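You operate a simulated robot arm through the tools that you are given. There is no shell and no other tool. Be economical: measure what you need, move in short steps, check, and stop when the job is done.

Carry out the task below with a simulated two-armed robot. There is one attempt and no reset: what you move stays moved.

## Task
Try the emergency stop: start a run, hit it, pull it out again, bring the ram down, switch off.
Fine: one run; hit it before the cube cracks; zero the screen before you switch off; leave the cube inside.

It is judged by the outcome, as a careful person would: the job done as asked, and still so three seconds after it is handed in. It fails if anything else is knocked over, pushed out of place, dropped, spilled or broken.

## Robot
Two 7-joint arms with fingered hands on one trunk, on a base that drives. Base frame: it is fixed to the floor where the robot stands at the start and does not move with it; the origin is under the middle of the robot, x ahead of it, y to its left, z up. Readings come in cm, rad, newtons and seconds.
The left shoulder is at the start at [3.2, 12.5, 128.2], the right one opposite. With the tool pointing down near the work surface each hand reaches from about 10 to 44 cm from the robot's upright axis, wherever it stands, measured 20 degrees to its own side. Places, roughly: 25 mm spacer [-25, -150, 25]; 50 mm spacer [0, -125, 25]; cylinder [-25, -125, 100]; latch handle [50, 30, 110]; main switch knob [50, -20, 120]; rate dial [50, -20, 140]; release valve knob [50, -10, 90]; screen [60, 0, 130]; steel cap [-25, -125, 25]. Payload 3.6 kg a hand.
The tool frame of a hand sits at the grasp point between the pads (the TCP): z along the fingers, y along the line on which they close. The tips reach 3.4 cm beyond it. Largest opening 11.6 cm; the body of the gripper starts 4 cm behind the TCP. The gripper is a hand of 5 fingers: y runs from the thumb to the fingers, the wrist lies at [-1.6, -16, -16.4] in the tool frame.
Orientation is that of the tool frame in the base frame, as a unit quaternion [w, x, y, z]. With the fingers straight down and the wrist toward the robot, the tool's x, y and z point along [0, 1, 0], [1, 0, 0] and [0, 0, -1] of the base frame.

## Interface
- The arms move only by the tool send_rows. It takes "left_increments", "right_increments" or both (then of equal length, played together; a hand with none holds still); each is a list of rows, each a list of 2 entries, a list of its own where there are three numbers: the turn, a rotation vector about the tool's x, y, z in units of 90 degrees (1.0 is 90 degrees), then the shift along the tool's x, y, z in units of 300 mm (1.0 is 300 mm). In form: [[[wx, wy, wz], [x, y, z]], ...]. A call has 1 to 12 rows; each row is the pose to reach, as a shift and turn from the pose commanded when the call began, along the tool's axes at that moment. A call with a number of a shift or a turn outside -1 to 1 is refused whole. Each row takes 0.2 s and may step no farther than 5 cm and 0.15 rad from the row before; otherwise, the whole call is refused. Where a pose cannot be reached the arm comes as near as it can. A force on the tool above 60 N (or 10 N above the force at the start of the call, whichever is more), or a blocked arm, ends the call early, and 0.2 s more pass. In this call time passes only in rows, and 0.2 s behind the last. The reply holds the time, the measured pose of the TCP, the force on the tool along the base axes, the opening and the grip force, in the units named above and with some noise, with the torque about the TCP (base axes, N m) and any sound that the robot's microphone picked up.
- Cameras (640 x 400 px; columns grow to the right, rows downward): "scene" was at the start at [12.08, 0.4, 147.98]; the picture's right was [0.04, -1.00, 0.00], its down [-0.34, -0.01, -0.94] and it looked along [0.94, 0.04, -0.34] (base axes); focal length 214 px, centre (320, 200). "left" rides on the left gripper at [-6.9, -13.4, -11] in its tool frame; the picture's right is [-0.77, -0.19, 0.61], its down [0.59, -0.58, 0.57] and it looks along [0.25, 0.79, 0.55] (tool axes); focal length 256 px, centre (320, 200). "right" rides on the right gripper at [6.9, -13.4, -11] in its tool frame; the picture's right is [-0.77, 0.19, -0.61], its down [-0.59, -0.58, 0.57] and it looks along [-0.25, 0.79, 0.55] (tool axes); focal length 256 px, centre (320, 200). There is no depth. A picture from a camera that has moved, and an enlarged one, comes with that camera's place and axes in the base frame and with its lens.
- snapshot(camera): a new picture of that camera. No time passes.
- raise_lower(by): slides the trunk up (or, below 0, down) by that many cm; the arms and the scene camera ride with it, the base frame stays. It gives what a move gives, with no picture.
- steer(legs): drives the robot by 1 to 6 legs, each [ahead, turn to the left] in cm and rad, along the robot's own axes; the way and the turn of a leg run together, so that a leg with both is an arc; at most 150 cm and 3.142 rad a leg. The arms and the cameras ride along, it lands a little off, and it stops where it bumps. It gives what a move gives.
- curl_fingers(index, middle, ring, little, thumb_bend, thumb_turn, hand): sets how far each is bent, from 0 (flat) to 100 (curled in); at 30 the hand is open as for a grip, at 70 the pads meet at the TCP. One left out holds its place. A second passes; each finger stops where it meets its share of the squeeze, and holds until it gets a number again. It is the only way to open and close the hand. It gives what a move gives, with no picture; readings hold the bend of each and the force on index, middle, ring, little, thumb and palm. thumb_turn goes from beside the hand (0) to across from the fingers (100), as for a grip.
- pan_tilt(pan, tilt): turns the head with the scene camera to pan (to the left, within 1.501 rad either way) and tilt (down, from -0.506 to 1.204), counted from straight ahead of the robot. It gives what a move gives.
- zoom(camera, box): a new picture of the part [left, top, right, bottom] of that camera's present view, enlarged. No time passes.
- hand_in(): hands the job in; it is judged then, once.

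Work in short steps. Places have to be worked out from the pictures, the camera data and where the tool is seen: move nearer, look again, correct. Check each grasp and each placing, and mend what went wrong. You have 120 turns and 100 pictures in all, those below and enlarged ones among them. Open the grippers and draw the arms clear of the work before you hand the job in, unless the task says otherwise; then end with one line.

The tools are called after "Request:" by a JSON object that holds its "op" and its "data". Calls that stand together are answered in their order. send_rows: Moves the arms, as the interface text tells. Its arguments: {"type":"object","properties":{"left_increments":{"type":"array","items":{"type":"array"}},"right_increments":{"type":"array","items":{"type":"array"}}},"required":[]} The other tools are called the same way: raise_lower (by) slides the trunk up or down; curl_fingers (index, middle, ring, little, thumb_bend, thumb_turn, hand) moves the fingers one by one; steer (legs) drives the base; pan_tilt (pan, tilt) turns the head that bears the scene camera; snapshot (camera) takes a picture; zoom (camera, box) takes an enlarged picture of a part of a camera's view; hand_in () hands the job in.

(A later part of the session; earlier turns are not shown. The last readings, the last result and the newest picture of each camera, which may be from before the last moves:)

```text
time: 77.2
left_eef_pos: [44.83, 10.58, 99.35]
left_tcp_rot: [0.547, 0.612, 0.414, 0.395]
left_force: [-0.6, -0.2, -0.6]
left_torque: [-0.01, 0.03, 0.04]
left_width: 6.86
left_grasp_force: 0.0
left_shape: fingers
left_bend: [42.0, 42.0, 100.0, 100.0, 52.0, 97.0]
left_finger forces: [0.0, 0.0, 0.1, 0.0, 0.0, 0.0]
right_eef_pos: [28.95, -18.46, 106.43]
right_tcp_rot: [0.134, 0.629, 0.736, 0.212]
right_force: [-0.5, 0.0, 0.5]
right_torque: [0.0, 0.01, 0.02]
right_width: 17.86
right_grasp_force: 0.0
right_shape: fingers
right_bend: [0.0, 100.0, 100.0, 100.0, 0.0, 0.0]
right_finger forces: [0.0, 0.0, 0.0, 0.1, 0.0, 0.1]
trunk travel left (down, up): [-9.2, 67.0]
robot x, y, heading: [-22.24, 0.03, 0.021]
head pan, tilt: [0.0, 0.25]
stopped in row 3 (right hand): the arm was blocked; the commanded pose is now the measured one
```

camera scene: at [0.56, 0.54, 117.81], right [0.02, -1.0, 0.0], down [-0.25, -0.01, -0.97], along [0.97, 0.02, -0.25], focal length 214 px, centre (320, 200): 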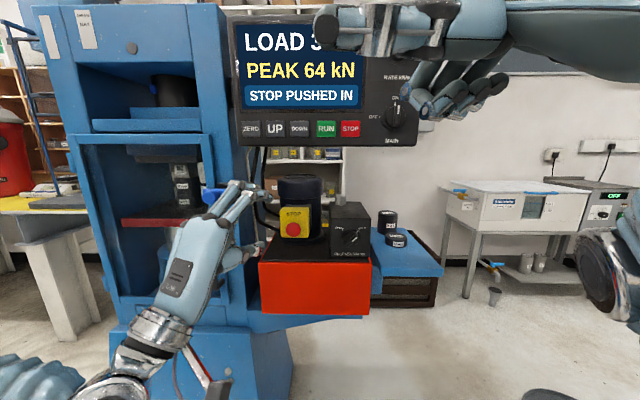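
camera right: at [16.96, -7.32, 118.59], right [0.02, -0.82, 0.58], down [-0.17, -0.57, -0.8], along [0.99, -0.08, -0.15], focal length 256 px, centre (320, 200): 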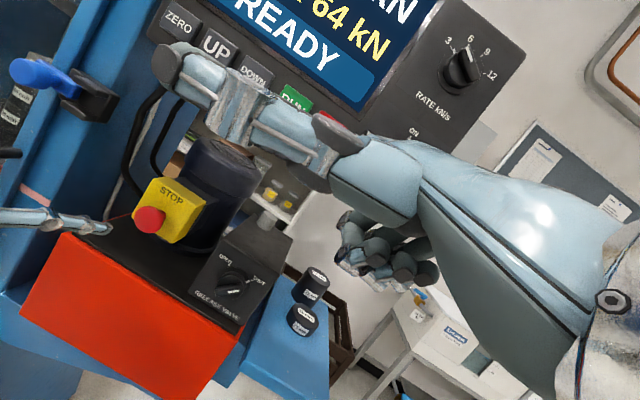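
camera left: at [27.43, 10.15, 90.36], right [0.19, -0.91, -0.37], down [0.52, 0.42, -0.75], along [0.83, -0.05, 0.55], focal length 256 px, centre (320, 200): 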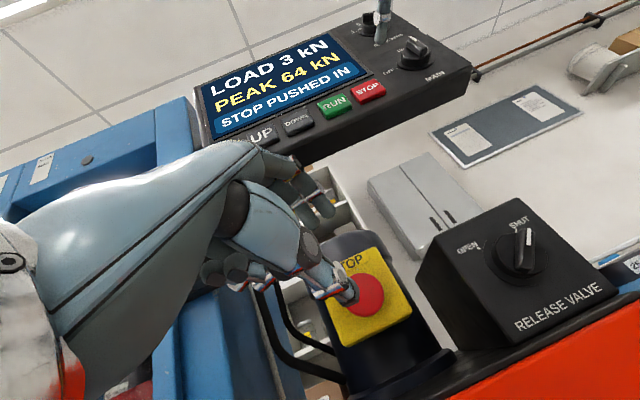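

A recoil is starting again; I'll let it settle fully.

Request:
{"op": "pan_tilt", "data": {"pan": 0.0, "tilt": 0.3}}

Request:
{"op": "pan_tilt", "data": {"pan": 0.0, "tilt": 0.25}}

Request:
{"op": "pan_tilt", "data": {"pan": 0.0, "tilt": 0.3}}

```text
time: 77.8
left_eef_pos: [43.78, 10.41, 99.78]
left_tcp_rot: [0.548, 0.611, 0.41, 0.398]
left_force: [0.5, -0.9, 0.4]
left_torque: [0.01, -0.07, -0.05]
left_width: 6.85
left_grasp_force: 0.0
left_shape: fingers
left_bend: [42.0, 42.0, 100.0, 100.0, 52.0, 97.0]
left_finger forces: [0.0, 0.0, 0.0, 0.0, 0.0, 0.0]
right_eef_pos: [27.68, -18.53, 107.09]
right_tcp_rot: [0.135, 0.627, 0.736, 0.217]
right_force: [0.8, -0.6, 0.6]
right_torque: [-0.04, 0.08, -0.07]
right_width: 17.9
right_grasp_force: 0.0
right_shape: fingers
right_bend: [0.0, 100.0, 100.0, 100.0, 0.0, 0.0]
right_finger forces: [0.0, 0.0, 0.1, 0.1, 0.1, 0.0]
trunk travel left (down, up): [-9.2, 67.0]
robot x, y, heading: [-22.35, 0.07, 0.021]
head pan, tilt: [0.0, 0.3]
```

```text
time: 78.5
left_eef_pos: [45.23, 10.38, 99.02]
left_tcp_rot: [0.545, 0.614, 0.414, 0.394]
left_force: [-0.4, 0.0, -0.2]
left_torque: [0.02, 0.05, 0.03]
left_width: 6.88
left_grasp_force: 0.0
left_shape: fingers
left_bend: [42.0, 42.0, 100.0, 100.0, 52.0, 97.0]
left_finger forces: [0.0, 0.0, 0.0, 0.0, 0.0, 0.1]
right_eef_pos: [29.0, -18.62, 106.49]
right_tcp_rot: [0.128, 0.628, 0.737, 0.212]
right_force: [-0.2, -0.1, -0.7]
right_torque: [0.03, -0.01, 0.0]
right_width: 17.87
right_grasp_force: 0.0
right_shape: fingers
right_bend: [0.0, 100.0, 100.0, 100.0, 0.0, 0.0]
right_finger forces: [0.1, 0.0, 0.0, 0.1, 0.1, 0.1]
trunk travel left (down, up): [-9.2, 67.0]
robot x, y, heading: [-22.19, 0.3, 0.022]
head pan, tilt: [0.0, 0.25]
```

```text
time: 79.1
left_eef_pos: [44.84, 10.39, 99.25]
left_tcp_rot: [0.546, 0.612, 0.414, 0.395]
left_force: [-1.3, -0.4, 0.0]
left_torque: [0.01, 0.02, 0.01]
left_width: 6.86
left_grasp_force: 0.0
left_shape: fingers
left_bend: [42.0, 42.0, 100.0, 100.0, 52.0, 97.0]
left_finger forces: [0.0, 0.0, 0.1, 0.1, 0.1, 0.0]
right_eef_pos: [28.78, -18.4, 106.62]
right_tcp_rot: [0.13, 0.628, 0.737, 0.214]
right_force: [-0.5, 0.3, 0.2]
right_torque: [0.03, -0.01, 0.0]
right_width: 17.89
right_grasp_force: 0.1
right_shape: fingers
right_bend: [0.0, 100.0, 100.0, 100.0, 0.0, 0.0]
right_finger forces: [0.0, 0.0, 0.0, 0.0, 0.0, 0.1]
trunk travel left (down, up): [-9.2, 67.0]
robot x, y, heading: [-22.52, -0.1, 0.02]
head pan, tilt: [0.0, 0.3]
```

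Settled, with the fingers nearly level. I'll ease the pitch to the reachable 13° down while moving to (49, 9.8, 97).

Request:
{"op": "send_rows", "data": {"left_increments": [[[0.012, 0, 0], [0, -0.002, 0.002]], [[0.036, 0, 0], [0.002, -0.009, 0.01]], [[0.062, 0, 0], [0.006, -0.02, 0.03]], [[0.08, 0, 0], [0.012, -0.033, 0.06]], [[0.089, 0, 0], [0.018, -0.046, 0.092]], [[0.089, 0, 0], [0.023, -0.056, 0.12]], [[0.089, 0, 0], [0.026, -0.063, 0.138]], [[0.089, 0, 0], [0.027, -0.065, 0.145]]]}}

Request:
{"op": "zoom", "data": {"camera": "scene", "box": [240, 120, 380, 240]}}

```text
time: 80.9
left_eef_pos: [49.38, 9.72, 96.68]
left_tcp_rot: [0.5, 0.65, 0.441, 0.364]
left_force: [-0.4, 0.7, -0.9]
left_torque: [0.01, 0.01, 0.03]
left_width: 6.85
left_grasp_force: 0.1
left_shape: fingers
left_bend: [42.0, 42.0, 100.0, 100.0, 52.0, 97.0]
left_finger forces: [0.0, 0.1, 0.0, 0.0, 0.1, 0.0]
right_eef_pos: [28.97, -18.49, 106.49]
right_tcp_rot: [0.129, 0.629, 0.737, 0.212]
right_force: [-1.0, -0.9, -0.5]
right_torque: [0.04, -0.06, 0.01]
right_width: 17.87
right_grasp_force: 0.1
right_shape: fingers
right_bend: [0.0, 100.0, 100.0, 100.0, 0.0, 0.0]
right_finger forces: [0.0, 0.0, 0.0, 0.0, 0.1, 0.1]
trunk travel left (down, up): [-9.2, 67.0]
robot x, y, heading: [-22.32, 0.0, 0.02]
head pan, tilt: [0.0, 0.3]
```

```text
3.33 times, centred on (310, 180) of scene
camera zoom: at [7.28, 0.66, 108.45], right [0.02, -1.0, 0.0], down [-0.32, -0.01, -0.95], along [0.95, 0.02, -0.32], focal length 715 px, centre (353, 267)
```

zoom: 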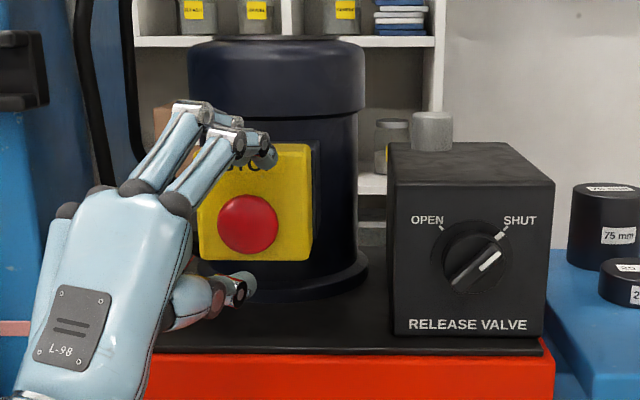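

Well aligned around the head. I'll advance 2.3 cm straight in and then close the thumb and two fingers.

Request:
{"op": "send_rows", "data": {"left_increments": [[[0, 0, 0], [0.003, 0.002, 0.007]], [[0, 0, 0], [0.009, 0.005, 0.024]], [[0, 0, 0], [0.017, 0.01, 0.044]], [[0, 0, 0], [0.024, 0.014, 0.062]], [[0, 0, 0], [0.027, 0.016, 0.07]]]}}

Request:
{"op": "curl_fingers", "data": {"hand": "left", "index": 70, "middle": 70, "thumb_bend": 75}}

Request:
{"op": "zoom", "data": {"camera": "scene", "box": [240, 120, 380, 240]}}

```text
time: 82.1
left_eef_pos: [51.09, 10.03, 97.16]
left_tcp_rot: [0.501, 0.649, 0.44, 0.365]
left_force: [0.4, 1.2, -0.2]
left_torque: [-0.01, -0.01, 0.0]
left_width: 6.86
left_grasp_force: 0.1
left_shape: fingers
left_bend: [42.0, 42.0, 100.0, 100.0, 52.0, 97.0]
left_finger forces: [0.1, 0.0, 0.0, 0.0, 0.0, 0.0]
right_eef_pos: [28.62, -18.52, 106.67]
right_tcp_rot: [0.131, 0.629, 0.736, 0.214]
right_force: [-0.2, -0.5, 0.4]
right_torque: [-0.01, 0.01, -0.01]
right_width: 17.89
right_grasp_force: 0.1
right_shape: fingers
right_bend: [0.0, 100.0, 100.0, 100.0, 0.0, 0.0]
right_finger forces: [0.0, 0.1, 0.0, 0.0, 0.0, 0.0]
trunk travel left (down, up): [-9.2, 67.0]
robot x, y, heading: [-22.47, 0.18, 0.02]
head pan, tilt: [0.0, 0.3]
```

```text
time: 83.1
left_eef_pos: [50.95, 10.12, 97.1]
left_tcp_rot: [0.501, 0.65, 0.44, 0.364]
left_force: [-5.0, 0.1, -8.2]
left_torque: [0.19, 0.55, -0.05]
left_width: 2.04
left_grasp_force: 21.7
left_shape: fingers
left_bend: [64.0, 62.0, 100.0, 100.0, 65.0, 98.0]
left_finger forces: [7.1, 9.6, 0.0, 0.1, 26.7, 0.1]
right_eef_pos: [28.57, -18.55, 106.7]
right_tcp_rot: [0.131, 0.628, 0.736, 0.214]
right_force: [0.3, -0.7, -1.0]
right_torque: [0.01, -0.03, 0.01]
right_width: 17.85
right_grasp_force: 0.1
right_shape: fingers
right_bend: [0.0, 100.0, 100.0, 100.0, 0.0, 0.0]
right_finger forces: [0.0, 0.0, 0.1, 0.0, 0.0, 0.0]
trunk travel left (down, up): [-9.2, 67.0]
robot x, y, heading: [-22.63, -0.0, 0.017]
head pan, tilt: [0.0, 0.3]
```

```text
3.33 times, centred on (310, 180) of scene
camera zoom: at [7.16, 0.67, 108.46], right [0.02, -1.0, 0.0], down [-0.31, -0.01, -0.95], along [0.95, 0.02, -0.31], focal length 715 px, centre (353, 267)
```

zoom: 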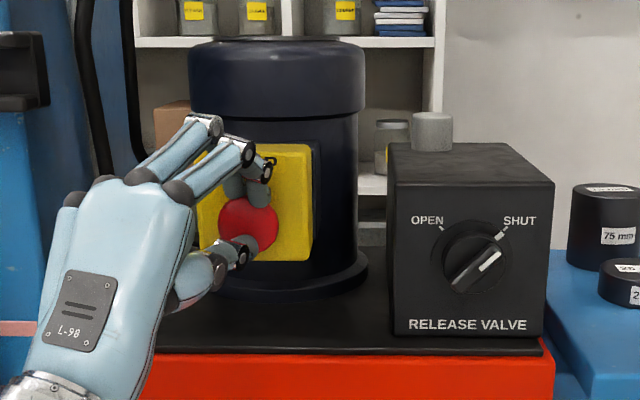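

Contact on all three digits, though near the front of the head. I'll try a gentle pull of about 3 cm.

Request:
{"op": "send_rows", "data": {"left_increments": [[[0, 0, 0], [-0.003, -0.002, -0.009]], [[0, 0, 0], [-0.009, -0.006, -0.025]], [[0, 0, 0], [-0.018, -0.011, -0.048]], [[0, 0, 0], [-0.027, -0.016, -0.071]], [[0, 0, 0], [-0.035, -0.021, -0.092]]]}}

Request:
{"op": "snapshot", "data": {"camera": "scene"}}

```text
time: 84.2
left_eef_pos: [46.81, 11.15, 99.12]
left_tcp_rot: [0.505, 0.632, 0.439, 0.39]
left_force: [-0.5, 0.4, -0.3]
left_torque: [0.0, 0.02, -0.04]
left_width: 0.03
left_grasp_force: 0.1
left_shape: fingers
left_bend: [68.0, 70.0, 100.0, 100.0, 74.0, 100.0]
left_finger forces: [0.0, 0.1, 0.1, 0.1, 0.0, 0.0]
right_eef_pos: [26.02, -18.69, 107.15]
right_tcp_rot: [0.148, 0.627, 0.732, 0.221]
right_force: [-0.6, 0.6, -0.3]
right_torque: [0.02, -0.07, 0.0]
right_width: 17.89
right_grasp_force: 0.1
right_shape: fingers
right_bend: [0.0, 100.0, 100.0, 100.0, 0.0, 0.0]
right_finger forces: [0.0, 0.0, 0.0, 0.1, 0.0, 0.0]
trunk travel left (down, up): [-9.2, 67.0]
robot x, y, heading: [-22.8, -0.19, 0.021]
head pan, tilt: [0.0, 0.3]
stopped in row 5 (left hand): the arm was blocked; the commanded pose is now the measured one
```

```text
25 pictures are left
camera scene: at [11.6, 0.79, 107.77], right [0.02, -1.0, 0.0], down [-0.35, -0.01, -0.94], along [0.94, 0.02, -0.35], focal length 214 px, centre (320, 200)
```

scene: 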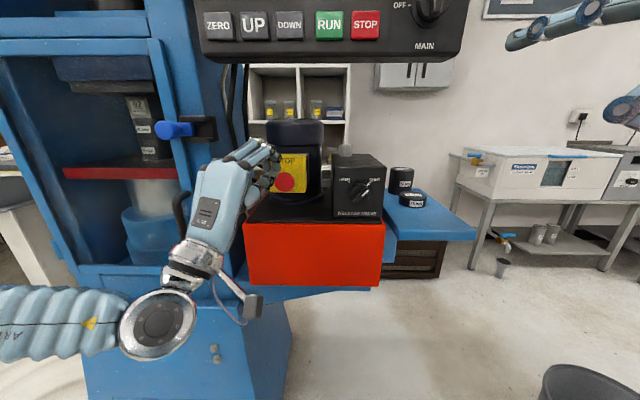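

It probably slipped off. I'll settle and tilt up to read the status.

Request:
{"op": "pan_tilt", "data": {"pan": 0.0, "tilt": 0.1}}

Request:
{"op": "pan_tilt", "data": {"pan": 0.0, "tilt": 0.05}}

Request:
{"op": "pan_tilt", "data": {"pan": 0.0, "tilt": 0.1}}

Request:
{"op": "snapshot", "data": {"camera": "scene"}}

```text
time: 85.0
left_eef_pos: [43.54, 9.8, 99.98]
left_tcp_rot: [0.513, 0.639, 0.427, 0.383]
left_force: [1.0, -0.3, -0.2]
left_torque: [-0.02, -0.07, -0.02]
left_width: 0.0
left_grasp_force: 0.0
left_shape: fingers
left_bend: [68.0, 70.0, 100.0, 100.0, 74.0, 100.0]
left_finger forces: [0.1, 0.1, 0.1, 0.0, 0.1, 0.0]
right_eef_pos: [23.44, -18.76, 108.26]
right_tcp_rot: [0.156, 0.624, 0.73, 0.23]
right_force: [2.5, 0.6, 1.6]
right_torque: [-0.04, 0.12, -0.04]
right_width: 17.89
right_grasp_force: 0.2
right_shape: fingers
right_bend: [0.0, 100.0, 100.0, 100.0, 0.0, 0.0]
right_finger forces: [0.1, 0.1, 0.0, 0.0, 0.1, 0.1]
trunk travel left (down, up): [-9.2, 67.0]
robot x, y, heading: [-22.27, -0.06, 0.016]
head pan, tilt: [0.0, 0.099]
```

```text
time: 85.6
left_eef_pos: [45.72, 9.95, 98.71]
left_tcp_rot: [0.507, 0.642, 0.434, 0.377]
left_force: [-0.6, -0.4, -0.6]
left_torque: [-0.01, 0.02, 0.0]
left_width: 0.03
left_grasp_force: 0.0
left_shape: fingers
left_bend: [68.0, 70.0, 100.0, 100.0, 74.0, 100.0]
left_finger forces: [0.1, 0.0, 0.1, 0.0, 0.1, 0.1]
right_eef_pos: [25.5, -18.72, 107.74]
right_tcp_rot: [0.144, 0.625, 0.734, 0.224]
right_force: [-1.1, -0.4, -1.0]
right_torque: [0.0, -0.04, -0.01]
right_width: 17.85
right_grasp_force: 0.0
right_shape: fingers
right_bend: [0.0, 100.0, 100.0, 100.0, 0.0, 0.0]
right_finger forces: [0.0, 0.1, 0.0, 0.1, 0.0, 0.0]
trunk travel left (down, up): [-9.2, 67.0]
robot x, y, heading: [-22.38, 0.04, 0.022]
head pan, tilt: [0.0, 0.051]
```

```text
time: 86.2
left_eef_pos: [44.91, 9.92, 99.41]
left_tcp_rot: [0.51, 0.64, 0.431, 0.38]
left_force: [-0.3, -0.4, 0.6]
left_torque: [0.01, -0.01, 0.01]
left_width: 0.03
left_grasp_force: 0.1
left_shape: fingers
left_bend: [68.0, 70.0, 100.0, 100.0, 74.0, 100.0]
left_finger forces: [0.0, 0.1, 0.0, 0.0, 0.0, 0.0]
right_eef_pos: [24.65, -18.7, 107.84]
right_tcp_rot: [0.148, 0.625, 0.732, 0.227]
right_force: [-0.4, -0.6, 0.6]
right_torque: [-0.03, -0.01, 0.0]
right_width: 17.88
right_grasp_force: 0.1
right_shape: fingers
right_bend: [0.0, 100.0, 100.0, 100.0, 0.0, 0.0]
right_finger forces: [0.0, 0.1, 0.0, 0.0, 0.0, 0.0]
trunk travel left (down, up): [-9.2, 67.0]
robot x, y, heading: [-22.01, -0.17, 0.022]
head pan, tilt: [0.0, 0.099]
```

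```text
24 pictures are left
camera scene: at [7.05, 0.64, 110.34], right [0.02, -1.0, 0.0], down [-0.12, 0.0, -0.99], along [0.99, 0.02, -0.12], focal length 214 px, centre (320, 200)
```

scene: 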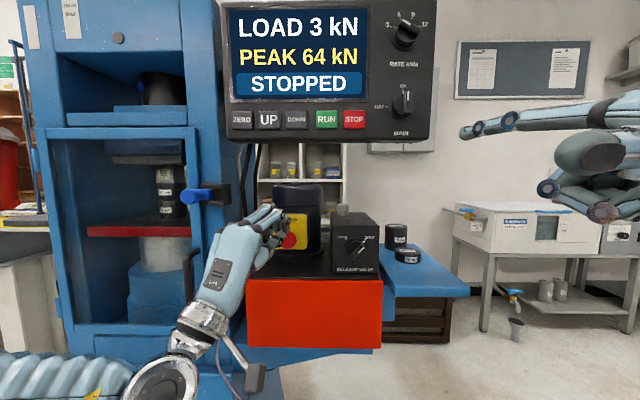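

The display now says STOPPED, so the button came out. I'll ease the left hand back while pitching it down, then reshape it to a pointing finger for DOWN.

Request:
{"op": "send_rows", "data": {"left_increments": [[[0.012, 0, 0], [0.001, 0.002, -0.003]], [[0.04, 0, 0], [0.004, 0.008, -0.01]], [[0.08, 0, 0], [0.01, 0.018, -0.023]], [[0.12, 0, 0], [0.016, 0.03, -0.038]], [[0.16, 0, 0], [0.023, 0.043, -0.055]], [[0.2, 0, 0], [0.031, 0.057, -0.073]], [[0.235, 0, 0], [0.038, 0.07, -0.09]], [[0.255, 0, 0], [0.042, 0.078, -0.1]], [[0.26, 0, 0], [0.043, 0.08, -0.102]]]}}

Request:
{"op": "zoom", "data": {"camera": "scene", "box": [220, 90, 400, 290]}}

```text
time: 88.2
left_eef_pos: [42.97, 11.96, 102.3]
left_tcp_rot: [0.369, 0.73, 0.5, 0.284]
left_force: [-0.1, 0.3, 1.1]
left_torque: [0.03, 0.01, 0.02]
left_width: 0.02
left_grasp_force: 0.1
left_shape: fingers
left_bend: [68.0, 70.0, 100.0, 100.0, 74.0, 100.0]
left_finger forces: [0.1, 0.0, 0.0, 0.1, 0.0, 0.0]
right_eef_pos: [24.6, -18.55, 107.87]
right_tcp_rot: [0.148, 0.625, 0.732, 0.225]
right_force: [0.5, -0.1, -0.3]
right_torque: [0.0, 0.01, -0.02]
right_width: 17.89
right_grasp_force: 0.1
right_shape: fingers
right_bend: [0.0, 100.0, 100.0, 100.0, 0.0, 0.0]
right_finger forces: [0.1, 0.0, 0.0, 0.0, 0.0, 0.0]
trunk travel left (down, up): [-9.2, 67.0]
robot x, y, heading: [-22.64, 0.08, 0.023]
head pan, tilt: [0.0, 0.099]
```

```text
2.00 times, centred on (310, 190) of scene
camera zoom: at [4.96, 0.6, 110.6], right [0.02, -1.0, 0.0], down [-0.1, 0.0, -0.99], along [0.99, 0.02, -0.1], focal length 429 px, centre (340, 220)
```

zoom: 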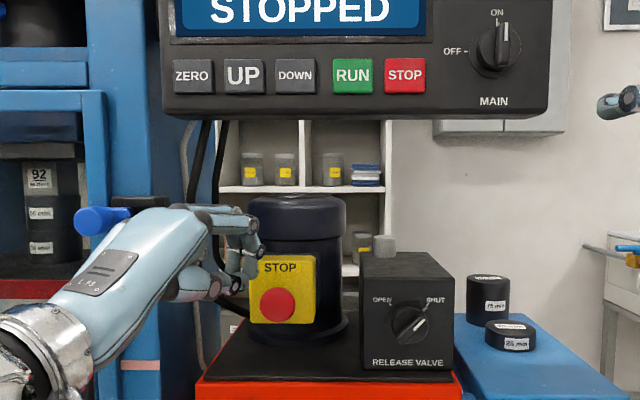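

All clear; the E-stop head stands proud again. I'll raise the trunk 16 cm in two steps to work on the panel.

Request:
{"op": "raise_lower", "data": {"by": 8}}

Request:
{"op": "raise_lower", "data": {"by": 8}}

Request:
{"op": "curl_fingers", "data": {"hand": "left", "index": 0, "middle": 30, "thumb_bend": 0}}

Request:
{"op": "curl_fingers", "data": {"hand": "left", "thumb_turn": 0}}

Request:
{"op": "curl_fingers", "data": {"hand": "left", "middle": 100}}

```text
time: 89.4
left_eef_pos: [42.85, 11.87, 110.05]
left_tcp_rot: [0.368, 0.73, 0.5, 0.284]
left_force: [0.4, -0.1, 0.3]
left_torque: [-0.01, -0.02, -0.01]
left_width: 0.0
left_grasp_force: 0.2
left_shape: fingers
left_bend: [68.0, 70.0, 100.0, 100.0, 74.0, 100.0]
left_finger forces: [0.0, 0.0, 0.0, 0.1, 0.0, 0.0]
right_eef_pos: [24.65, -18.63, 115.81]
right_tcp_rot: [0.146, 0.625, 0.733, 0.226]
right_force: [0.3, 0.2, -0.4]
right_torque: [0.05, -0.02, 0.04]
right_width: 17.88
right_grasp_force: 0.1
right_shape: fingers
right_bend: [0.0, 100.0, 100.0, 100.0, 0.0, 0.0]
right_finger forces: [0.0, 0.1, 0.1, 0.1, 0.0, 0.0]
trunk travel left (down, up): [-17.2, 59.0]
robot x, y, heading: [-22.24, -0.05, 0.019]
head pan, tilt: [0.0, 0.099]
```

```text
time: 90.6
left_eef_pos: [42.97, 11.86, 118.09]
left_tcp_rot: [0.369, 0.73, 0.5, 0.285]
left_force: [0.6, -0.9, 0.1]
left_torque: [-0.01, -0.01, 0.03]
left_width: 0.0
left_grasp_force: 0.0
left_shape: fingers
left_bend: [68.0, 70.0, 100.0, 100.0, 74.0, 100.0]
left_finger forces: [0.0, 0.0, 0.1, 0.0, 0.0, 0.0]
right_eef_pos: [24.7, -18.69, 123.78]
right_tcp_rot: [0.146, 0.626, 0.732, 0.226]
right_force: [0.6, -0.8, 0.1]
right_torque: [-0.01, -0.01, 0.01]
right_width: 17.87
right_grasp_force: 0.1
right_shape: fingers
right_bend: [0.0, 100.0, 100.0, 100.0, 0.0, 0.0]
right_finger forces: [0.0, 0.0, 0.0, 0.0, 0.1, 0.0]
trunk travel left (down, up): [-25.2, 51.0]
robot x, y, heading: [-22.54, 0.02, 0.019]
head pan, tilt: [0.0, 0.099]
```

```text
time: 91.6
left_eef_pos: [42.9, 11.94, 118.28]
left_tcp_rot: [0.369, 0.73, 0.5, 0.285]
left_force: [-0.2, -0.7, -0.1]
left_torque: [0.02, -0.01, 0.0]
left_width: 16.82
left_grasp_force: 0.1
left_shape: fingers
left_bend: [0.0, 30.0, 100.0, 100.0, 0.0, 92.0]
left_finger forces: [0.0, 0.1, 0.0, 0.1, 0.0, 0.0]
right_eef_pos: [24.65, -18.65, 123.96]
right_tcp_rot: [0.148, 0.626, 0.732, 0.226]
right_force: [-0.1, 0.1, 0.9]
right_torque: [0.02, 0.03, -0.04]
right_width: 17.87
right_grasp_force: 0.1
right_shape: fingers
right_bend: [0.0, 100.0, 100.0, 100.0, 0.0, 0.0]
right_finger forces: [0.0, 0.0, 0.0, 0.0, 0.1, 0.0]
trunk travel left (down, up): [-25.2, 51.0]
robot x, y, heading: [-22.48, 0.08, 0.022]
head pan, tilt: [0.0, 0.099]
```

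```text
time: 92.6
left_eef_pos: [42.9, 11.9, 118.32]
left_tcp_rot: [0.37, 0.73, 0.499, 0.284]
left_force: [-0.2, -0.6, 0.4]
left_torque: [-0.02, 0.01, -0.01]
left_width: 17.85
left_grasp_force: 0.0
left_shape: fingers
left_bend: [0.0, 30.0, 100.0, 100.0, 0.0, 0.0]
left_finger forces: [0.0, 0.1, 0.1, 0.1, 0.0, 0.0]
right_eef_pos: [24.54, -18.69, 123.8]
right_tcp_rot: [0.148, 0.625, 0.732, 0.227]
right_force: [1.0, 0.4, -0.5]
right_torque: [0.02, 0.02, 0.02]
right_width: 17.89
right_grasp_force: 0.1
right_shape: fingers
right_bend: [0.0, 100.0, 100.0, 100.0, 0.0, 0.0]
right_finger forces: [0.1, 0.0, 0.1, 0.0, 0.1, 0.0]
trunk travel left (down, up): [-25.2, 51.0]
robot x, y, heading: [-22.48, -0.1, 0.021]
head pan, tilt: [0.0, 0.099]
```

```text
time: 93.6
left_eef_pos: [42.91, 11.85, 118.21]
left_tcp_rot: [0.369, 0.73, 0.5, 0.285]
left_force: [0.5, -0.3, -0.2]
left_torque: [0.0, 0.01, -0.01]
left_width: 17.86
left_grasp_force: 0.0
left_shape: fingers
left_bend: [0.0, 100.0, 100.0, 100.0, 0.0, 0.0]
left_finger forces: [0.0, 0.0, 0.0, 0.0, 0.0, 0.1]
right_eef_pos: [24.66, -18.6, 123.87]
right_tcp_rot: [0.148, 0.625, 0.733, 0.226]
right_force: [0.9, -0.3, 0.0]
right_torque: [-0.01, 0.01, -0.02]
right_width: 17.84
right_grasp_force: 0.1
right_shape: fingers
right_bend: [0.0, 100.0, 100.0, 100.0, 0.0, 0.0]
right_finger forces: [0.0, 0.0, 0.1, 0.0, 0.1, 0.0]
trunk travel left (down, up): [-25.2, 51.0]
robot x, y, heading: [-22.29, -0.11, 0.012]
head pan, tilt: [0.0, 0.099]
```

The pointing finger is formed. I'll pitch it level and place its tip about 3 cm in front of DOWN at (53.2, 6.6, 121.7).

Request:
{"op": "send_rows", "data": {"left_increments": [[[0.012, 0, 0], [-0.002, -0.005, 0.001]], [[0.04, 0, 0], [-0.006, -0.017, 0.002]], [[0.08, 0, 0], [-0.011, -0.033, 0.005]], [[0.12, 0, 0], [-0.017, -0.05, 0.007]], [[0.16, 0, 0], [-0.022, -0.066, 0.01]], [[0.2, 0, 0], [-0.028, -0.083, 0.012]], [[0.24, 0, 0], [-0.033, -0.099, 0.015]], [[0.268, 0, 0], [-0.037, -0.111, 0.016]], [[0.28, 0, 0], [-0.039, -0.116, 0.017]]]}}

Request:
{"op": "snapshot", "data": {"camera": "scene"}}

```text
time: 95.6
left_eef_pos: [41.1, 11.41, 115.09]
left_tcp_rot: [0.202, 0.793, 0.549, 0.168]
left_force: [0.1, -0.6, 0.7]
left_torque: [-0.04, 0.02, -0.03]
left_width: 17.86
left_grasp_force: 0.0
left_shape: fingers
left_bend: [0.0, 100.0, 100.0, 100.0, 0.0, 0.0]
left_finger forces: [0.0, 0.1, 0.1, 0.0, 0.0, 0.0]
right_eef_pos: [24.61, -18.59, 123.78]
right_tcp_rot: [0.147, 0.625, 0.732, 0.226]
right_force: [-0.1, -0.6, 0.6]
right_torque: [-0.01, -0.02, 0.01]
right_width: 17.89
right_grasp_force: 0.1
right_shape: fingers
right_bend: [0.0, 100.0, 100.0, 100.0, 0.0, 0.0]
right_finger forces: [0.1, 0.0, 0.1, 0.0, 0.1, 0.0]
trunk travel left (down, up): [-25.2, 51.0]
robot x, y, heading: [-22.61, -0.05, 0.017]
head pan, tilt: [0.0, 0.099]
```

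```text
22 pictures are left
camera scene: at [-3.53, 0.42, 127.6], right [0.02, -1.0, 0.0], down [-0.1, 0.0, -0.99], along [0.99, 0.02, -0.1], focal length 214 px, centre (320, 200)
```

scene: 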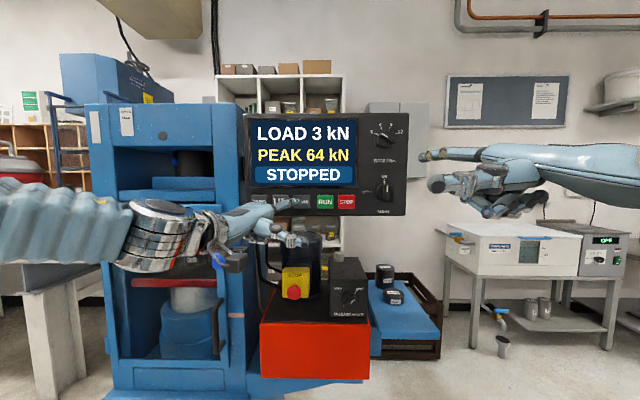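

I'll zoom to check the fingertip against DOWN before pressing.

Request:
{"op": "zoom", "data": {"camera": "scene", "box": [235, 170, 365, 260]}}

```text
4.44 times, centred on (300, 215) of scene
camera zoom: at [-3.53, 0.42, 127.6], right [0.02, -1.0, 0.0], down [-0.1, 0.0, -0.99], along [0.99, 0.02, -0.1], focal length 953 px, centre (409, 133)
```

zoom: 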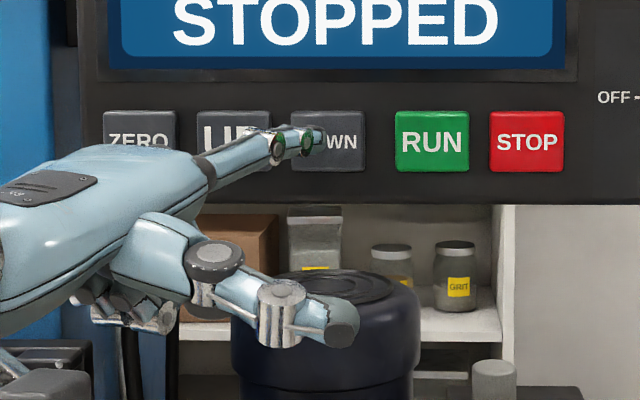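

Tip is dead on DOWN. I'll press with 3.9 cm of forward travel.

Request:
{"op": "send_rows", "data": {"left_increments": [[[0, 0, 0], [0.005, 0.012, 0.007]], [[0, 0, 0], [0.016, 0.038, 0.023]], [[0, 0, 0], [0.027, 0.064, 0.039]], [[0, 0, 0], [0.035, 0.083, 0.05]], [[0, 0, 0], [0.041, 0.097, 0.059]], [[0, 0, 0], [0.044, 0.104, 0.063]]]}}

Request:
{"op": "zoom", "data": {"camera": "scene", "box": [100, 100, 410, 320]}}

```text
time: 97.0
left_eef_pos: [44.23, 11.71, 115.48]
left_tcp_rot: [0.204, 0.794, 0.547, 0.17]
left_force: [-46.2, 15.0, -5.8]
left_torque: [-0.74, -2.78, -0.95]
left_width: 17.64
left_grasp_force: 22.6
left_shape: fingers
left_bend: [2.0, 100.0, 100.0, 100.0, 0.0, 0.0]
left_finger forces: [46.0, 0.0, 0.0, 0.0, 0.1, 0.0]
right_eef_pos: [23.72, -18.43, 124.22]
right_tcp_rot: [0.151, 0.625, 0.732, 0.226]
right_force: [-0.2, -0.4, -0.2]
right_torque: [0.02, 0.0, 0.0]
right_width: 17.88
right_grasp_force: 0.1
right_shape: fingers
right_bend: [0.0, 100.0, 100.0, 100.0, 0.0, 0.0]
right_finger forces: [0.1, 0.1, 0.0, 0.0, 0.0, 0.1]
trunk travel left (down, up): [-25.2, 51.0]
robot x, y, heading: [-22.43, -0.26, 0.025]
head pan, tilt: [0.0, 0.099]
heard: click
```

```text
1.82 times, centred on (255, 210) of scene
camera zoom: at [-4.38, 0.82, 127.72], right [0.03, -1.0, 0.0], down [-0.09, 0.0, -1.0], along [1.0, 0.03, -0.09], focal length 390 px, centre (438, 182)
```

zoom: 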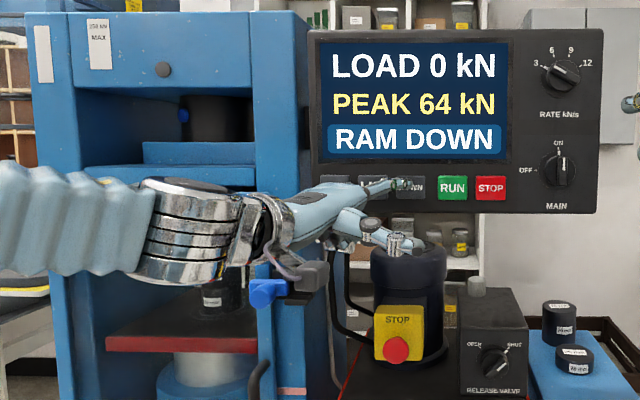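

RAM DOWN, load 0. I'll keep holding the button while the ram lowers.

Request:
{"op": "send_rows", "data": {"left_increments": [[[0, 0, 0], [0, 0, 0]], [[0, 0, 0], [0, 0, 0]], [[0, 0, 0], [0, 0, 0]], [[0, 0, 0], [0, 0, 0]], [[0, 0, 0], [0, 0, 0]], [[0, 0, 0], [0, 0, 0]], [[0, 0, 0], [0, 0, 0]], [[0, 0, 0], [0, 0, 0]], [[0, 0, 0], [0, 0, 0]], [[0, 0, 0], [0, 0, 0]], [[0, 0, 0], [0, 0, 0]], [[0, 0, 0], [0, 0, 0]]]}}

Request:
{"op": "send_rows", "data": {"left_increments": [[[0, 0, 0], [0, 0, 0]], [[0, 0, 0], [0, 0, 0]], [[0, 0, 0], [0, 0, 0]], [[0, 0, 0], [0, 0, 0]], [[0, 0, 0], [0, 0, 0]], [[0, 0, 0], [0, 0, 0]], [[0, 0, 0], [0, 0, 0]], [[0, 0, 0], [0, 0, 0]], [[0, 0, 0], [0, 0, 0]], [[0, 0, 0], [0, 0, 0]], [[0, 0, 0], [0, 0, 0]], [[0, 0, 0], [0, 0, 0]]]}}

Request:
{"op": "zoom", "data": {"camera": "scene", "box": [100, 100, 410, 320]}}

```text
time: 99.6
left_eef_pos: [44.17, 11.78, 115.52]
left_tcp_rot: [0.204, 0.793, 0.548, 0.171]
left_force: [-51.3, 15.5, -6.0]
left_torque: [-0.81, -3.12, -1.15]
left_width: 17.56
left_grasp_force: 25.2
left_shape: fingers
left_bend: [2.0, 100.0, 100.0, 100.0, 0.0, 0.0]
left_finger forces: [50.9, 0.0, 0.0, 0.0, 0.1, 0.0]
right_eef_pos: [23.75, -18.37, 124.25]
right_tcp_rot: [0.151, 0.623, 0.733, 0.227]
right_force: [0.0, 0.3, 0.9]
right_torque: [0.0, 0.0, -0.01]
right_width: 17.89
right_grasp_force: 0.0
right_shape: fingers
right_bend: [0.0, 100.0, 100.0, 100.0, 0.0, 0.0]
right_finger forces: [0.1, 0.0, 0.0, 0.1, 0.0, 0.0]
trunk travel left (down, up): [-25.2, 51.0]
robot x, y, heading: [-22.41, -0.03, 0.025]
head pan, tilt: [0.0, 0.099]
```

```text
time: 102.2
left_eef_pos: [44.27, 12.06, 115.4]
left_tcp_rot: [0.202, 0.791, 0.552, 0.171]
left_force: [-42.4, 9.2, -5.0]
left_torque: [-0.43, -2.58, -1.4]
left_width: 17.39
left_grasp_force: 20.8
left_shape: fingers
left_bend: [2.0, 100.0, 100.0, 100.0, 0.0, 0.0]
left_finger forces: [42.3, 0.0, 0.0, 0.0, 0.0, 0.0]
right_eef_pos: [24.04, -18.21, 124.2]
right_tcp_rot: [0.148, 0.622, 0.735, 0.227]
right_force: [0.1, -0.1, 0.6]
right_torque: [-0.01, -0.01, 0.02]
right_width: 17.87
right_grasp_force: 0.0
right_shape: fingers
right_bend: [0.0, 100.0, 100.0, 100.0, 0.0, 0.0]
right_finger forces: [0.0, 0.0, 0.0, 0.0, 0.0, 0.0]
trunk travel left (down, up): [-25.2, 51.0]
robot x, y, heading: [-22.64, -0.28, 0.032]
head pan, tilt: [0.0, 0.099]
```

```text
1.82 times, centred on (255, 210) of scene
camera zoom: at [-4.23, 0.81, 127.71], right [0.03, -1.0, 0.0], down [-0.09, 0.0, -1.0], along [1.0, 0.03, -0.09], focal length 390 px, centre (438, 182)
```

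zoom: 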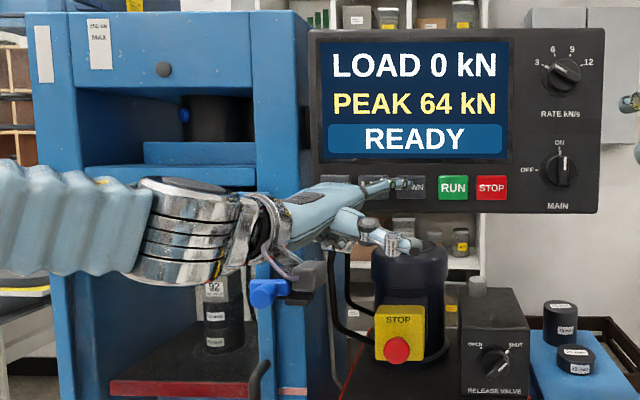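

READY and the table is back down. I'll ease the finger off DOWN.

Request:
{"op": "send_rows", "data": {"left_increments": [[[0, 0, 0], [-0.004, -0.009, -0.005]], [[0, 0, 0], [-0.011, -0.026, -0.016]], [[0, 0, 0], [-0.02, -0.047, -0.028]], [[0, 0, 0], [-0.029, -0.068, -0.041]], [[0, 0, 0], [-0.036, -0.086, -0.052]], [[0, 0, 0], [-0.042, -0.1, -0.06]], [[0, 0, 0], [-0.044, -0.104, -0.063]]]}}

```text
time: 103.8
left_eef_pos: [41.07, 11.77, 114.97]
left_tcp_rot: [0.2, 0.792, 0.552, 0.169]
left_force: [-0.2, -0.4, 1.0]
left_torque: [0.0, -0.01, 0.01]
left_width: 17.86
left_grasp_force: 0.0
left_shape: fingers
left_bend: [0.0, 100.0, 100.0, 100.0, 0.0, 0.0]
left_finger forces: [0.1, 0.0, 0.1, 0.0, 0.1, 0.1]
right_eef_pos: [24.83, -18.44, 123.92]
right_tcp_rot: [0.148, 0.622, 0.735, 0.227]
right_force: [0.7, 0.8, 0.8]
right_torque: [-0.04, -0.02, 0.02]
right_width: 17.9
right_grasp_force: 0.0
right_shape: fingers
right_bend: [0.0, 100.0, 100.0, 100.0, 0.0, 0.0]
right_finger forces: [0.0, 0.0, 0.0, 0.0, 0.1, 0.0]
trunk travel left (down, up): [-25.2, 51.0]
robot x, y, heading: [-22.35, 0.13, 0.024]
head pan, tilt: [0.0, 0.099]
```

I'll shift the left hand 11 cm to the left, to in front of ZERO.

Request:
{"op": "send_rows", "data": {"left_increments": [[[0, 0, 0], [0.01, -0.003, -0.002]], [[0, 0, 0], [0.034, -0.011, -0.005]], [[0, 0, 0], [0.068, -0.023, -0.01]], [[0, 0, 0], [0.109, -0.036, -0.016]], [[0, 0, 0], [0.153, -0.051, -0.023]], [[0, 0, 0], [0.198, -0.066, -0.029]], [[0, 0, 0], [0.242, -0.081, -0.036]], [[0, 0, 0], [0.283, -0.095, -0.042]], [[0, 0, 0], [0.314, -0.105, -0.046]], [[0, 0, 0], [0.334, -0.112, -0.049]], [[0, 0, 0], [0.341, -0.114, -0.05]]]}}

Request:
{"op": "zoom", "data": {"camera": "scene", "box": [205, 170, 335, 260]}}

```text
time: 106.2
left_eef_pos: [40.92, 22.86, 115.02]
left_tcp_rot: [0.2, 0.791, 0.552, 0.169]
left_force: [-0.7, -0.2, 0.5]
left_torque: [0.02, 0.02, -0.01]
left_width: 17.86
left_grasp_force: 0.1
left_shape: fingers
left_bend: [0.0, 100.0, 100.0, 100.0, 0.0, 0.0]
left_finger forces: [0.1, 0.0, 0.0, 0.1, 0.0, 0.0]
right_eef_pos: [24.73, -18.3, 123.81]
right_tcp_rot: [0.147, 0.622, 0.735, 0.226]
right_force: [0.5, 0.6, -0.2]
right_torque: [-0.03, -0.01, 0.02]
right_width: 17.87
right_grasp_force: 0.0
right_shape: fingers
right_bend: [0.0, 100.0, 100.0, 100.0, 0.0, 0.0]
right_finger forces: [0.1, 0.0, 0.0, 0.0, 0.0, 0.0]
trunk travel left (down, up): [-25.2, 51.0]
robot x, y, heading: [-22.44, -0.01, 0.026]
head pan, tilt: [0.0, 0.099]
```

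```text
4.44 times, centred on (270, 215) of scene
camera zoom: at [-3.53, 0.6, 127.6], right [0.03, -1.0, 0.0], down [-0.1, 0.0, -0.99], along [0.99, 0.03, -0.1], focal length 953 px, centre (542, 133)
```

zoom: 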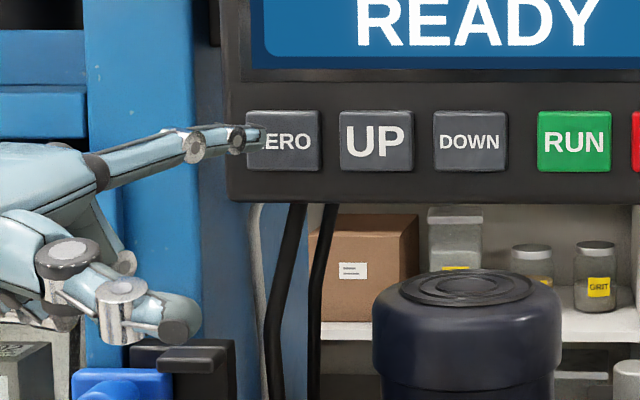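

When extrapolated to the panel, the tip lands on ZERO's centre. Pressing now.

Request:
{"op": "send_rows", "data": {"left_increments": [[[0, 0, 0], [0.005, 0.012, 0.007]], [[0, 0, 0], [0.016, 0.038, 0.023]], [[0, 0, 0], [0.027, 0.064, 0.039]], [[0, 0, 0], [0.035, 0.083, 0.05]], [[0, 0, 0], [0.041, 0.097, 0.059]], [[0, 0, 0], [0.044, 0.104, 0.063]]]}}

Request:
{"op": "send_rows", "data": {"left_increments": [[[0, 0, 0], [-0.004, -0.009, -0.005]], [[0, 0, 0], [-0.011, -0.026, -0.016]], [[0, 0, 0], [-0.02, -0.047, -0.028]], [[0, 0, 0], [-0.029, -0.068, -0.041]], [[0, 0, 0], [-0.038, -0.09, -0.055]], [[0, 0, 0], [-0.05, -0.12, -0.072]], [[0, 0, 0], [-0.062, -0.147, -0.089]], [[0, 0, 0], [-0.072, -0.17, -0.103]], [[0, 0, 0], [-0.079, -0.187, -0.114]], [[0, 0, 0], [-0.082, -0.195, -0.118]]]}}

Request:
{"op": "snapshot", "data": {"camera": "scene"}}

```text
time: 107.6
left_eef_pos: [44.16, 23.03, 115.33]
left_tcp_rot: [0.203, 0.791, 0.551, 0.171]
left_force: [-42.6, 12.1, -4.8]
left_torque: [-0.66, -2.65, -0.94]
left_width: 17.62
left_grasp_force: 22.2
left_shape: fingers
left_bend: [1.0, 100.0, 100.0, 100.0, 0.0, 0.0]
left_finger forces: [42.8, 0.1, 0.1, 0.1, 0.1, 0.0]
right_eef_pos: [23.97, -18.02, 124.25]
right_tcp_rot: [0.149, 0.622, 0.734, 0.227]
right_force: [0.3, 0.4, 0.2]
right_torque: [-0.02, -0.02, -0.03]
right_width: 17.87
right_grasp_force: 0.1
right_shape: fingers
right_bend: [0.0, 100.0, 100.0, 100.0, 0.0, 0.0]
right_finger forces: [0.0, 0.0, 0.0, 0.0, 0.0, 0.0]
trunk travel left (down, up): [-25.2, 51.0]
robot x, y, heading: [-22.67, 0.39, 0.031]
head pan, tilt: [0.0, 0.099]
heard: click
```

```text
time: 109.8
left_eef_pos: [37.46, 22.8, 115.16]
left_tcp_rot: [0.2, 0.792, 0.551, 0.169]
left_force: [0.0, 0.4, -0.3]
left_torque: [-0.04, 0.02, 0.0]
left_width: 17.84
left_grasp_force: 0.0
left_shape: fingers
left_bend: [0.0, 100.0, 100.0, 100.0, 0.0, 0.0]
left_finger forces: [0.0, 0.0, 0.0, 0.1, 0.1, 0.0]
right_eef_pos: [24.81, -18.28, 123.89]
right_tcp_rot: [0.147, 0.623, 0.734, 0.226]
right_force: [-0.3, 0.1, 0.1]
right_torque: [-0.02, 0.02, 0.0]
right_width: 17.87
right_grasp_force: 0.1
right_shape: fingers
right_bend: [0.0, 100.0, 100.0, 100.0, 0.0, 0.0]
right_finger forces: [0.0, 0.0, 0.0, 0.0, 0.0, 0.1]
trunk travel left (down, up): [-25.2, 51.0]
robot x, y, heading: [-22.48, 0.12, 0.026]
head pan, tilt: [0.0, 0.099]
```

```text
17 pictures are left
camera scene: at [-3.54, 0.61, 127.6], right [0.03, -1.0, 0.0], down [-0.1, 0.0, -0.99], along [0.99, 0.03, -0.1], focal length 214 px, centre (320, 200)
```

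scene: 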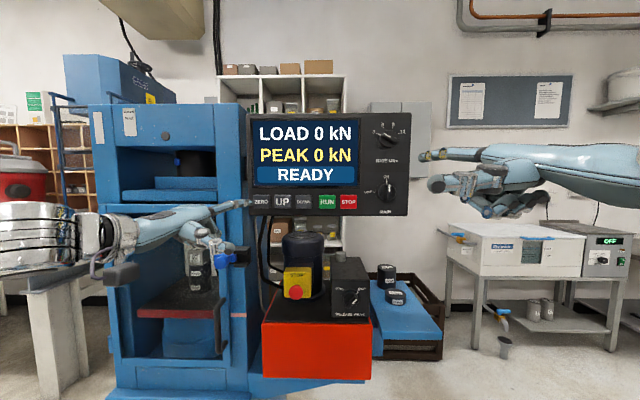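

LOAD 0, PEAK 0, READY. The last control is the main switch, so I'll zoom in on it to locate its lever precisely.

Request:
{"op": "zoom", "data": {"camera": "scene", "box": [350, 160, 430, 215]}}

Request:
{"op": "snapshot", "data": {"camera": "right"}}

```text
7.27 times, centred on (390, 188) of scene
camera zoom: at [-3.54, 0.61, 127.6], right [0.03, -1.0, 0.0], down [-0.1, 0.0, -0.99], along [0.99, 0.03, -0.1], focal length 1560 px, centre (-189, 291)
```

zoom: 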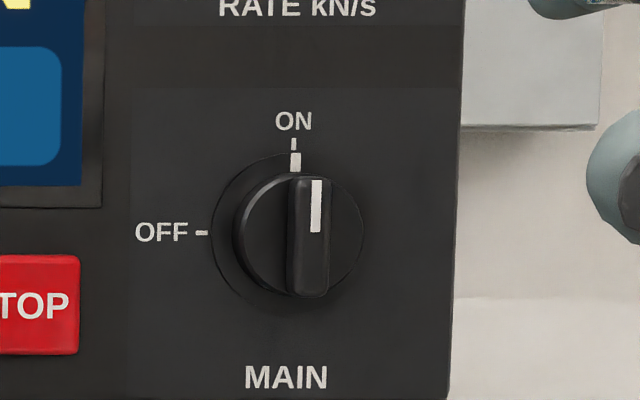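

```text
15 pictures are left
camera right: at [6.68, -14.88, 126.81], right [-0.01, -0.82, 0.57], down [-0.1, -0.56, -0.82], along [0.99, -0.06, -0.08], focal length 256 px, centre (320, 200)
```

right: 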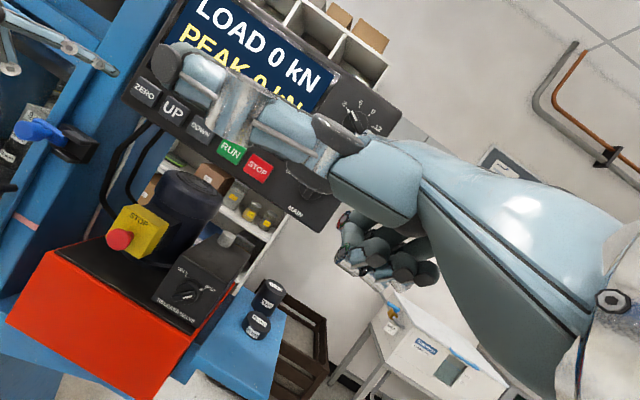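

The knob's centre is near (y -15.0, z 124.1), with its vertical lever sticking out to x 50. I'll bring the right index to just right of the lever's upper half, short of the panel.

Request:
{"op": "send_rows", "data": {"right_increments": [[[0, 0, 0], [-0.005, 0.008, 0.011]], [[0, 0, 0], [-0.016, 0.027, 0.036]], [[0, 0, 0], [-0.031, 0.055, 0.073]], [[0, 0, 0], [-0.05, 0.087, 0.116]], [[0, 0, 0], [-0.071, 0.123, 0.163]], [[0, 0, 0], [-0.091, 0.158, 0.21]], [[0, 0, 0], [-0.111, 0.194, 0.258]], [[0, 0, 0], [-0.13, 0.227, 0.301]], [[0, 0, 0], [-0.145, 0.252, 0.335]], [[0, 0, 0], [-0.154, 0.268, 0.356]], [[0, 0, 0], [-0.157, 0.273, 0.363]]]}}

Request:
{"op": "zoom", "data": {"camera": "scene", "box": [350, 160, 450, 230]}}

```text
time: 112.2
left_eef_pos: [37.65, 22.76, 114.98]
left_tcp_rot: [0.2, 0.791, 0.552, 0.169]
left_force: [-0.3, 0.7, 0.2]
left_torque: [0.01, -0.04, 0.01]
left_width: 17.84
left_grasp_force: 0.0
left_shape: fingers
left_bend: [0.0, 100.0, 100.0, 100.0, 0.0, 0.0]
left_finger forces: [0.0, 0.0, 0.0, 0.0, 0.0, 0.0]
right_eef_pos: [37.85, -20.28, 118.46]
right_tcp_rot: [0.148, 0.623, 0.734, 0.226]
right_force: [-1.1, 0.7, -0.9]
right_torque: [0.01, -0.01, 0.0]
right_width: 17.88
right_grasp_force: 0.0
right_shape: fingers
right_bend: [0.0, 100.0, 100.0, 100.0, 0.0, 0.0]
right_finger forces: [0.0, 0.0, 0.1, 0.0, 0.0, 0.1]
trunk travel left (down, up): [-25.2, 51.0]
robot x, y, heading: [-22.55, -0.06, 0.031]
head pan, tilt: [0.0, 0.099]
```

```text
5.71 times, centred on (400, 195) of scene
camera zoom: at [-3.53, 0.61, 127.6], right [0.03, -1.0, 0.0], down [-0.1, 0.0, -0.99], along [0.99, 0.03, -0.1], focal length 1226 px, centre (-137, 229)
```

zoom: 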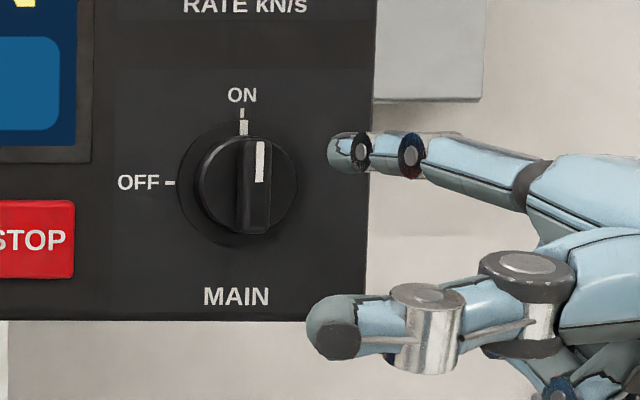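

Tip measured at (47.3, -17.5, 125.7), as planned. I'll advance 4.3 cm beside the lever without touching the panel.

Request:
{"op": "send_rows", "data": {"right_increments": [[[0, 0, 0], [-0.003, 0.014, 0.008]], [[0, 0, 0], [-0.009, 0.043, 0.025]], [[0, 0, 0], [-0.015, 0.073, 0.043]], [[0, 0, 0], [-0.021, 0.101, 0.059]], [[0, 0, 0], [-0.024, 0.116, 0.068]], [[0, 0, 0], [-0.026, 0.122, 0.071]]]}}

Request:
{"op": "zoom", "data": {"camera": "scene", "box": [350, 160, 450, 230]}}

```text
time: 113.6
left_eef_pos: [37.58, 22.8, 115.08]
left_tcp_rot: [0.201, 0.791, 0.552, 0.169]
left_force: [-1.0, 0.0, 0.1]
left_torque: [0.03, -0.01, 0.03]
left_width: 17.84
left_grasp_force: 0.0
left_shape: fingers
left_bend: [0.0, 100.0, 100.0, 100.0, 0.0, 0.0]
left_finger forces: [0.1, 0.0, 0.0, 0.0, 0.0, 0.0]
right_eef_pos: [42.35, -20.33, 118.41]
right_tcp_rot: [0.147, 0.623, 0.735, 0.226]
right_force: [0.4, 0.2, 1.0]
right_torque: [0.01, 0.01, 0.02]
right_width: 17.86
right_grasp_force: 0.0
right_shape: fingers
right_bend: [0.0, 100.0, 100.0, 100.0, 0.0, 0.0]
right_finger forces: [0.1, 0.0, 0.0, 0.1, 0.0, 0.1]
trunk travel left (down, up): [-25.2, 51.0]
robot x, y, heading: [-22.51, -0.06, 0.029]
head pan, tilt: [0.0, 0.099]
```

```text
5.71 times, centred on (400, 195) of scene
camera zoom: at [-3.53, 0.62, 127.6], right [0.03, -1.0, 0.0], down [-0.1, 0.0, -0.99], along [0.99, 0.03, -0.1], focal length 1226 px, centre (-137, 229)
```

zoom: 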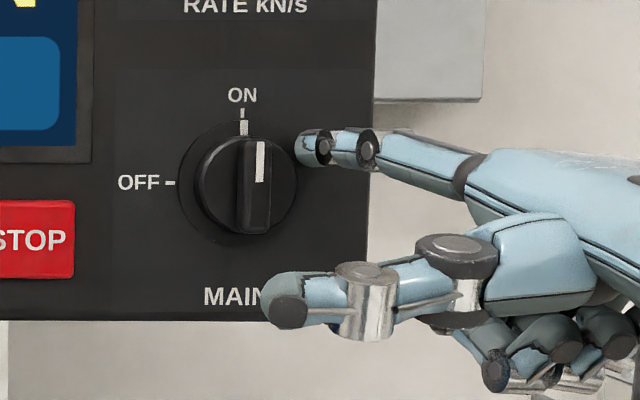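

Positioned beside the lever. I'll sweep left along an arc that pushes the lever's top over to OFF.

Request:
{"op": "send_rows", "data": {"right_increments": [[[0, 0, 0], [0.012, 0, 0.006]], [[0, 0, 0], [0.0337, -0.0009, 0.0137]], [[0, 0, 0], [0.0543, 0.0098, 0.003]], [[0, 0, 0], [0.067, 0.013, 0.002]], [[0, 0, 0], [0.08, 0.0167, 0.001]], [[0, 0, 0], [0.093, 0.018, 0.003]], [[0, 0, 0], [0.1053, 0.0188, 0.0062]], [[0, 0, 0], [0.117, 0.017, 0.013]], [[0, 0, 0], [0.1277, 0.015, 0.0207]], [[0, 0, 0], [0.134, 0.01, 0.03]], [[0, 0, 0], [0.136, 0.0068, 0.038]], [[0, 0, 0], [0.138, -0.001, 0.0527]]]}}

Request:
{"op": "zoom", "data": {"camera": "scene", "box": [240, 110, 450, 240]}}

```text
time: 116.2
left_eef_pos: [37.52, 22.7, 115.12]
left_tcp_rot: [0.201, 0.791, 0.552, 0.169]
left_force: [-0.5, 0.7, 0.6]
left_torque: [-0.01, -0.01, 0.0]
left_width: 17.85
left_grasp_force: 0.1
left_shape: fingers
left_bend: [0.0, 100.0, 100.0, 100.0, 0.0, 0.0]
left_finger forces: [0.1, 0.0, 0.0, 0.0, 0.0, 0.0]
right_eef_pos: [42.13, -16.0, 117.33]
right_tcp_rot: [0.148, 0.622, 0.734, 0.227]
right_force: [-2.6, -1.1, 4.9]
right_torque: [0.14, -0.69, -0.01]
right_width: 17.99
right_grasp_force: 3.2
right_shape: fingers
right_bend: [0.0, 100.0, 100.0, 100.0, 0.0, 0.0]
right_finger forces: [6.0, 0.0, 0.1, 0.1, 0.0, 0.0]
trunk travel left (down, up): [-25.2, 51.0]
robot x, y, heading: [-22.63, 0.4, 0.021]
head pan, tilt: [0.0, 0.099]
```

```text
3.05 times, centred on (345, 175) of scene
camera zoom: at [-3.64, 0.6, 127.62], right [0.03, -1.0, 0.0], down [-0.1, 0.0, -1.0], along [0.99, 0.03, -0.1], focal length 654 px, centre (244, 276)
```

zoom: 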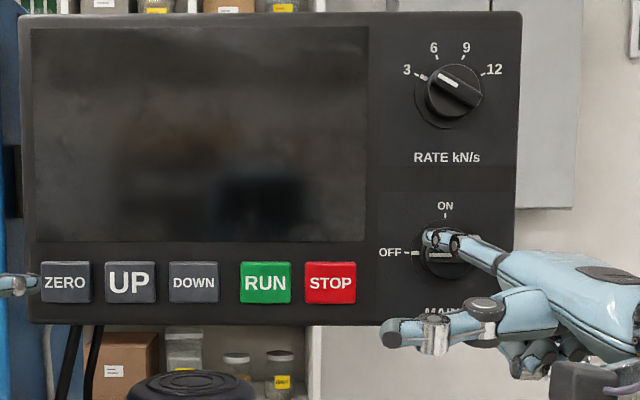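

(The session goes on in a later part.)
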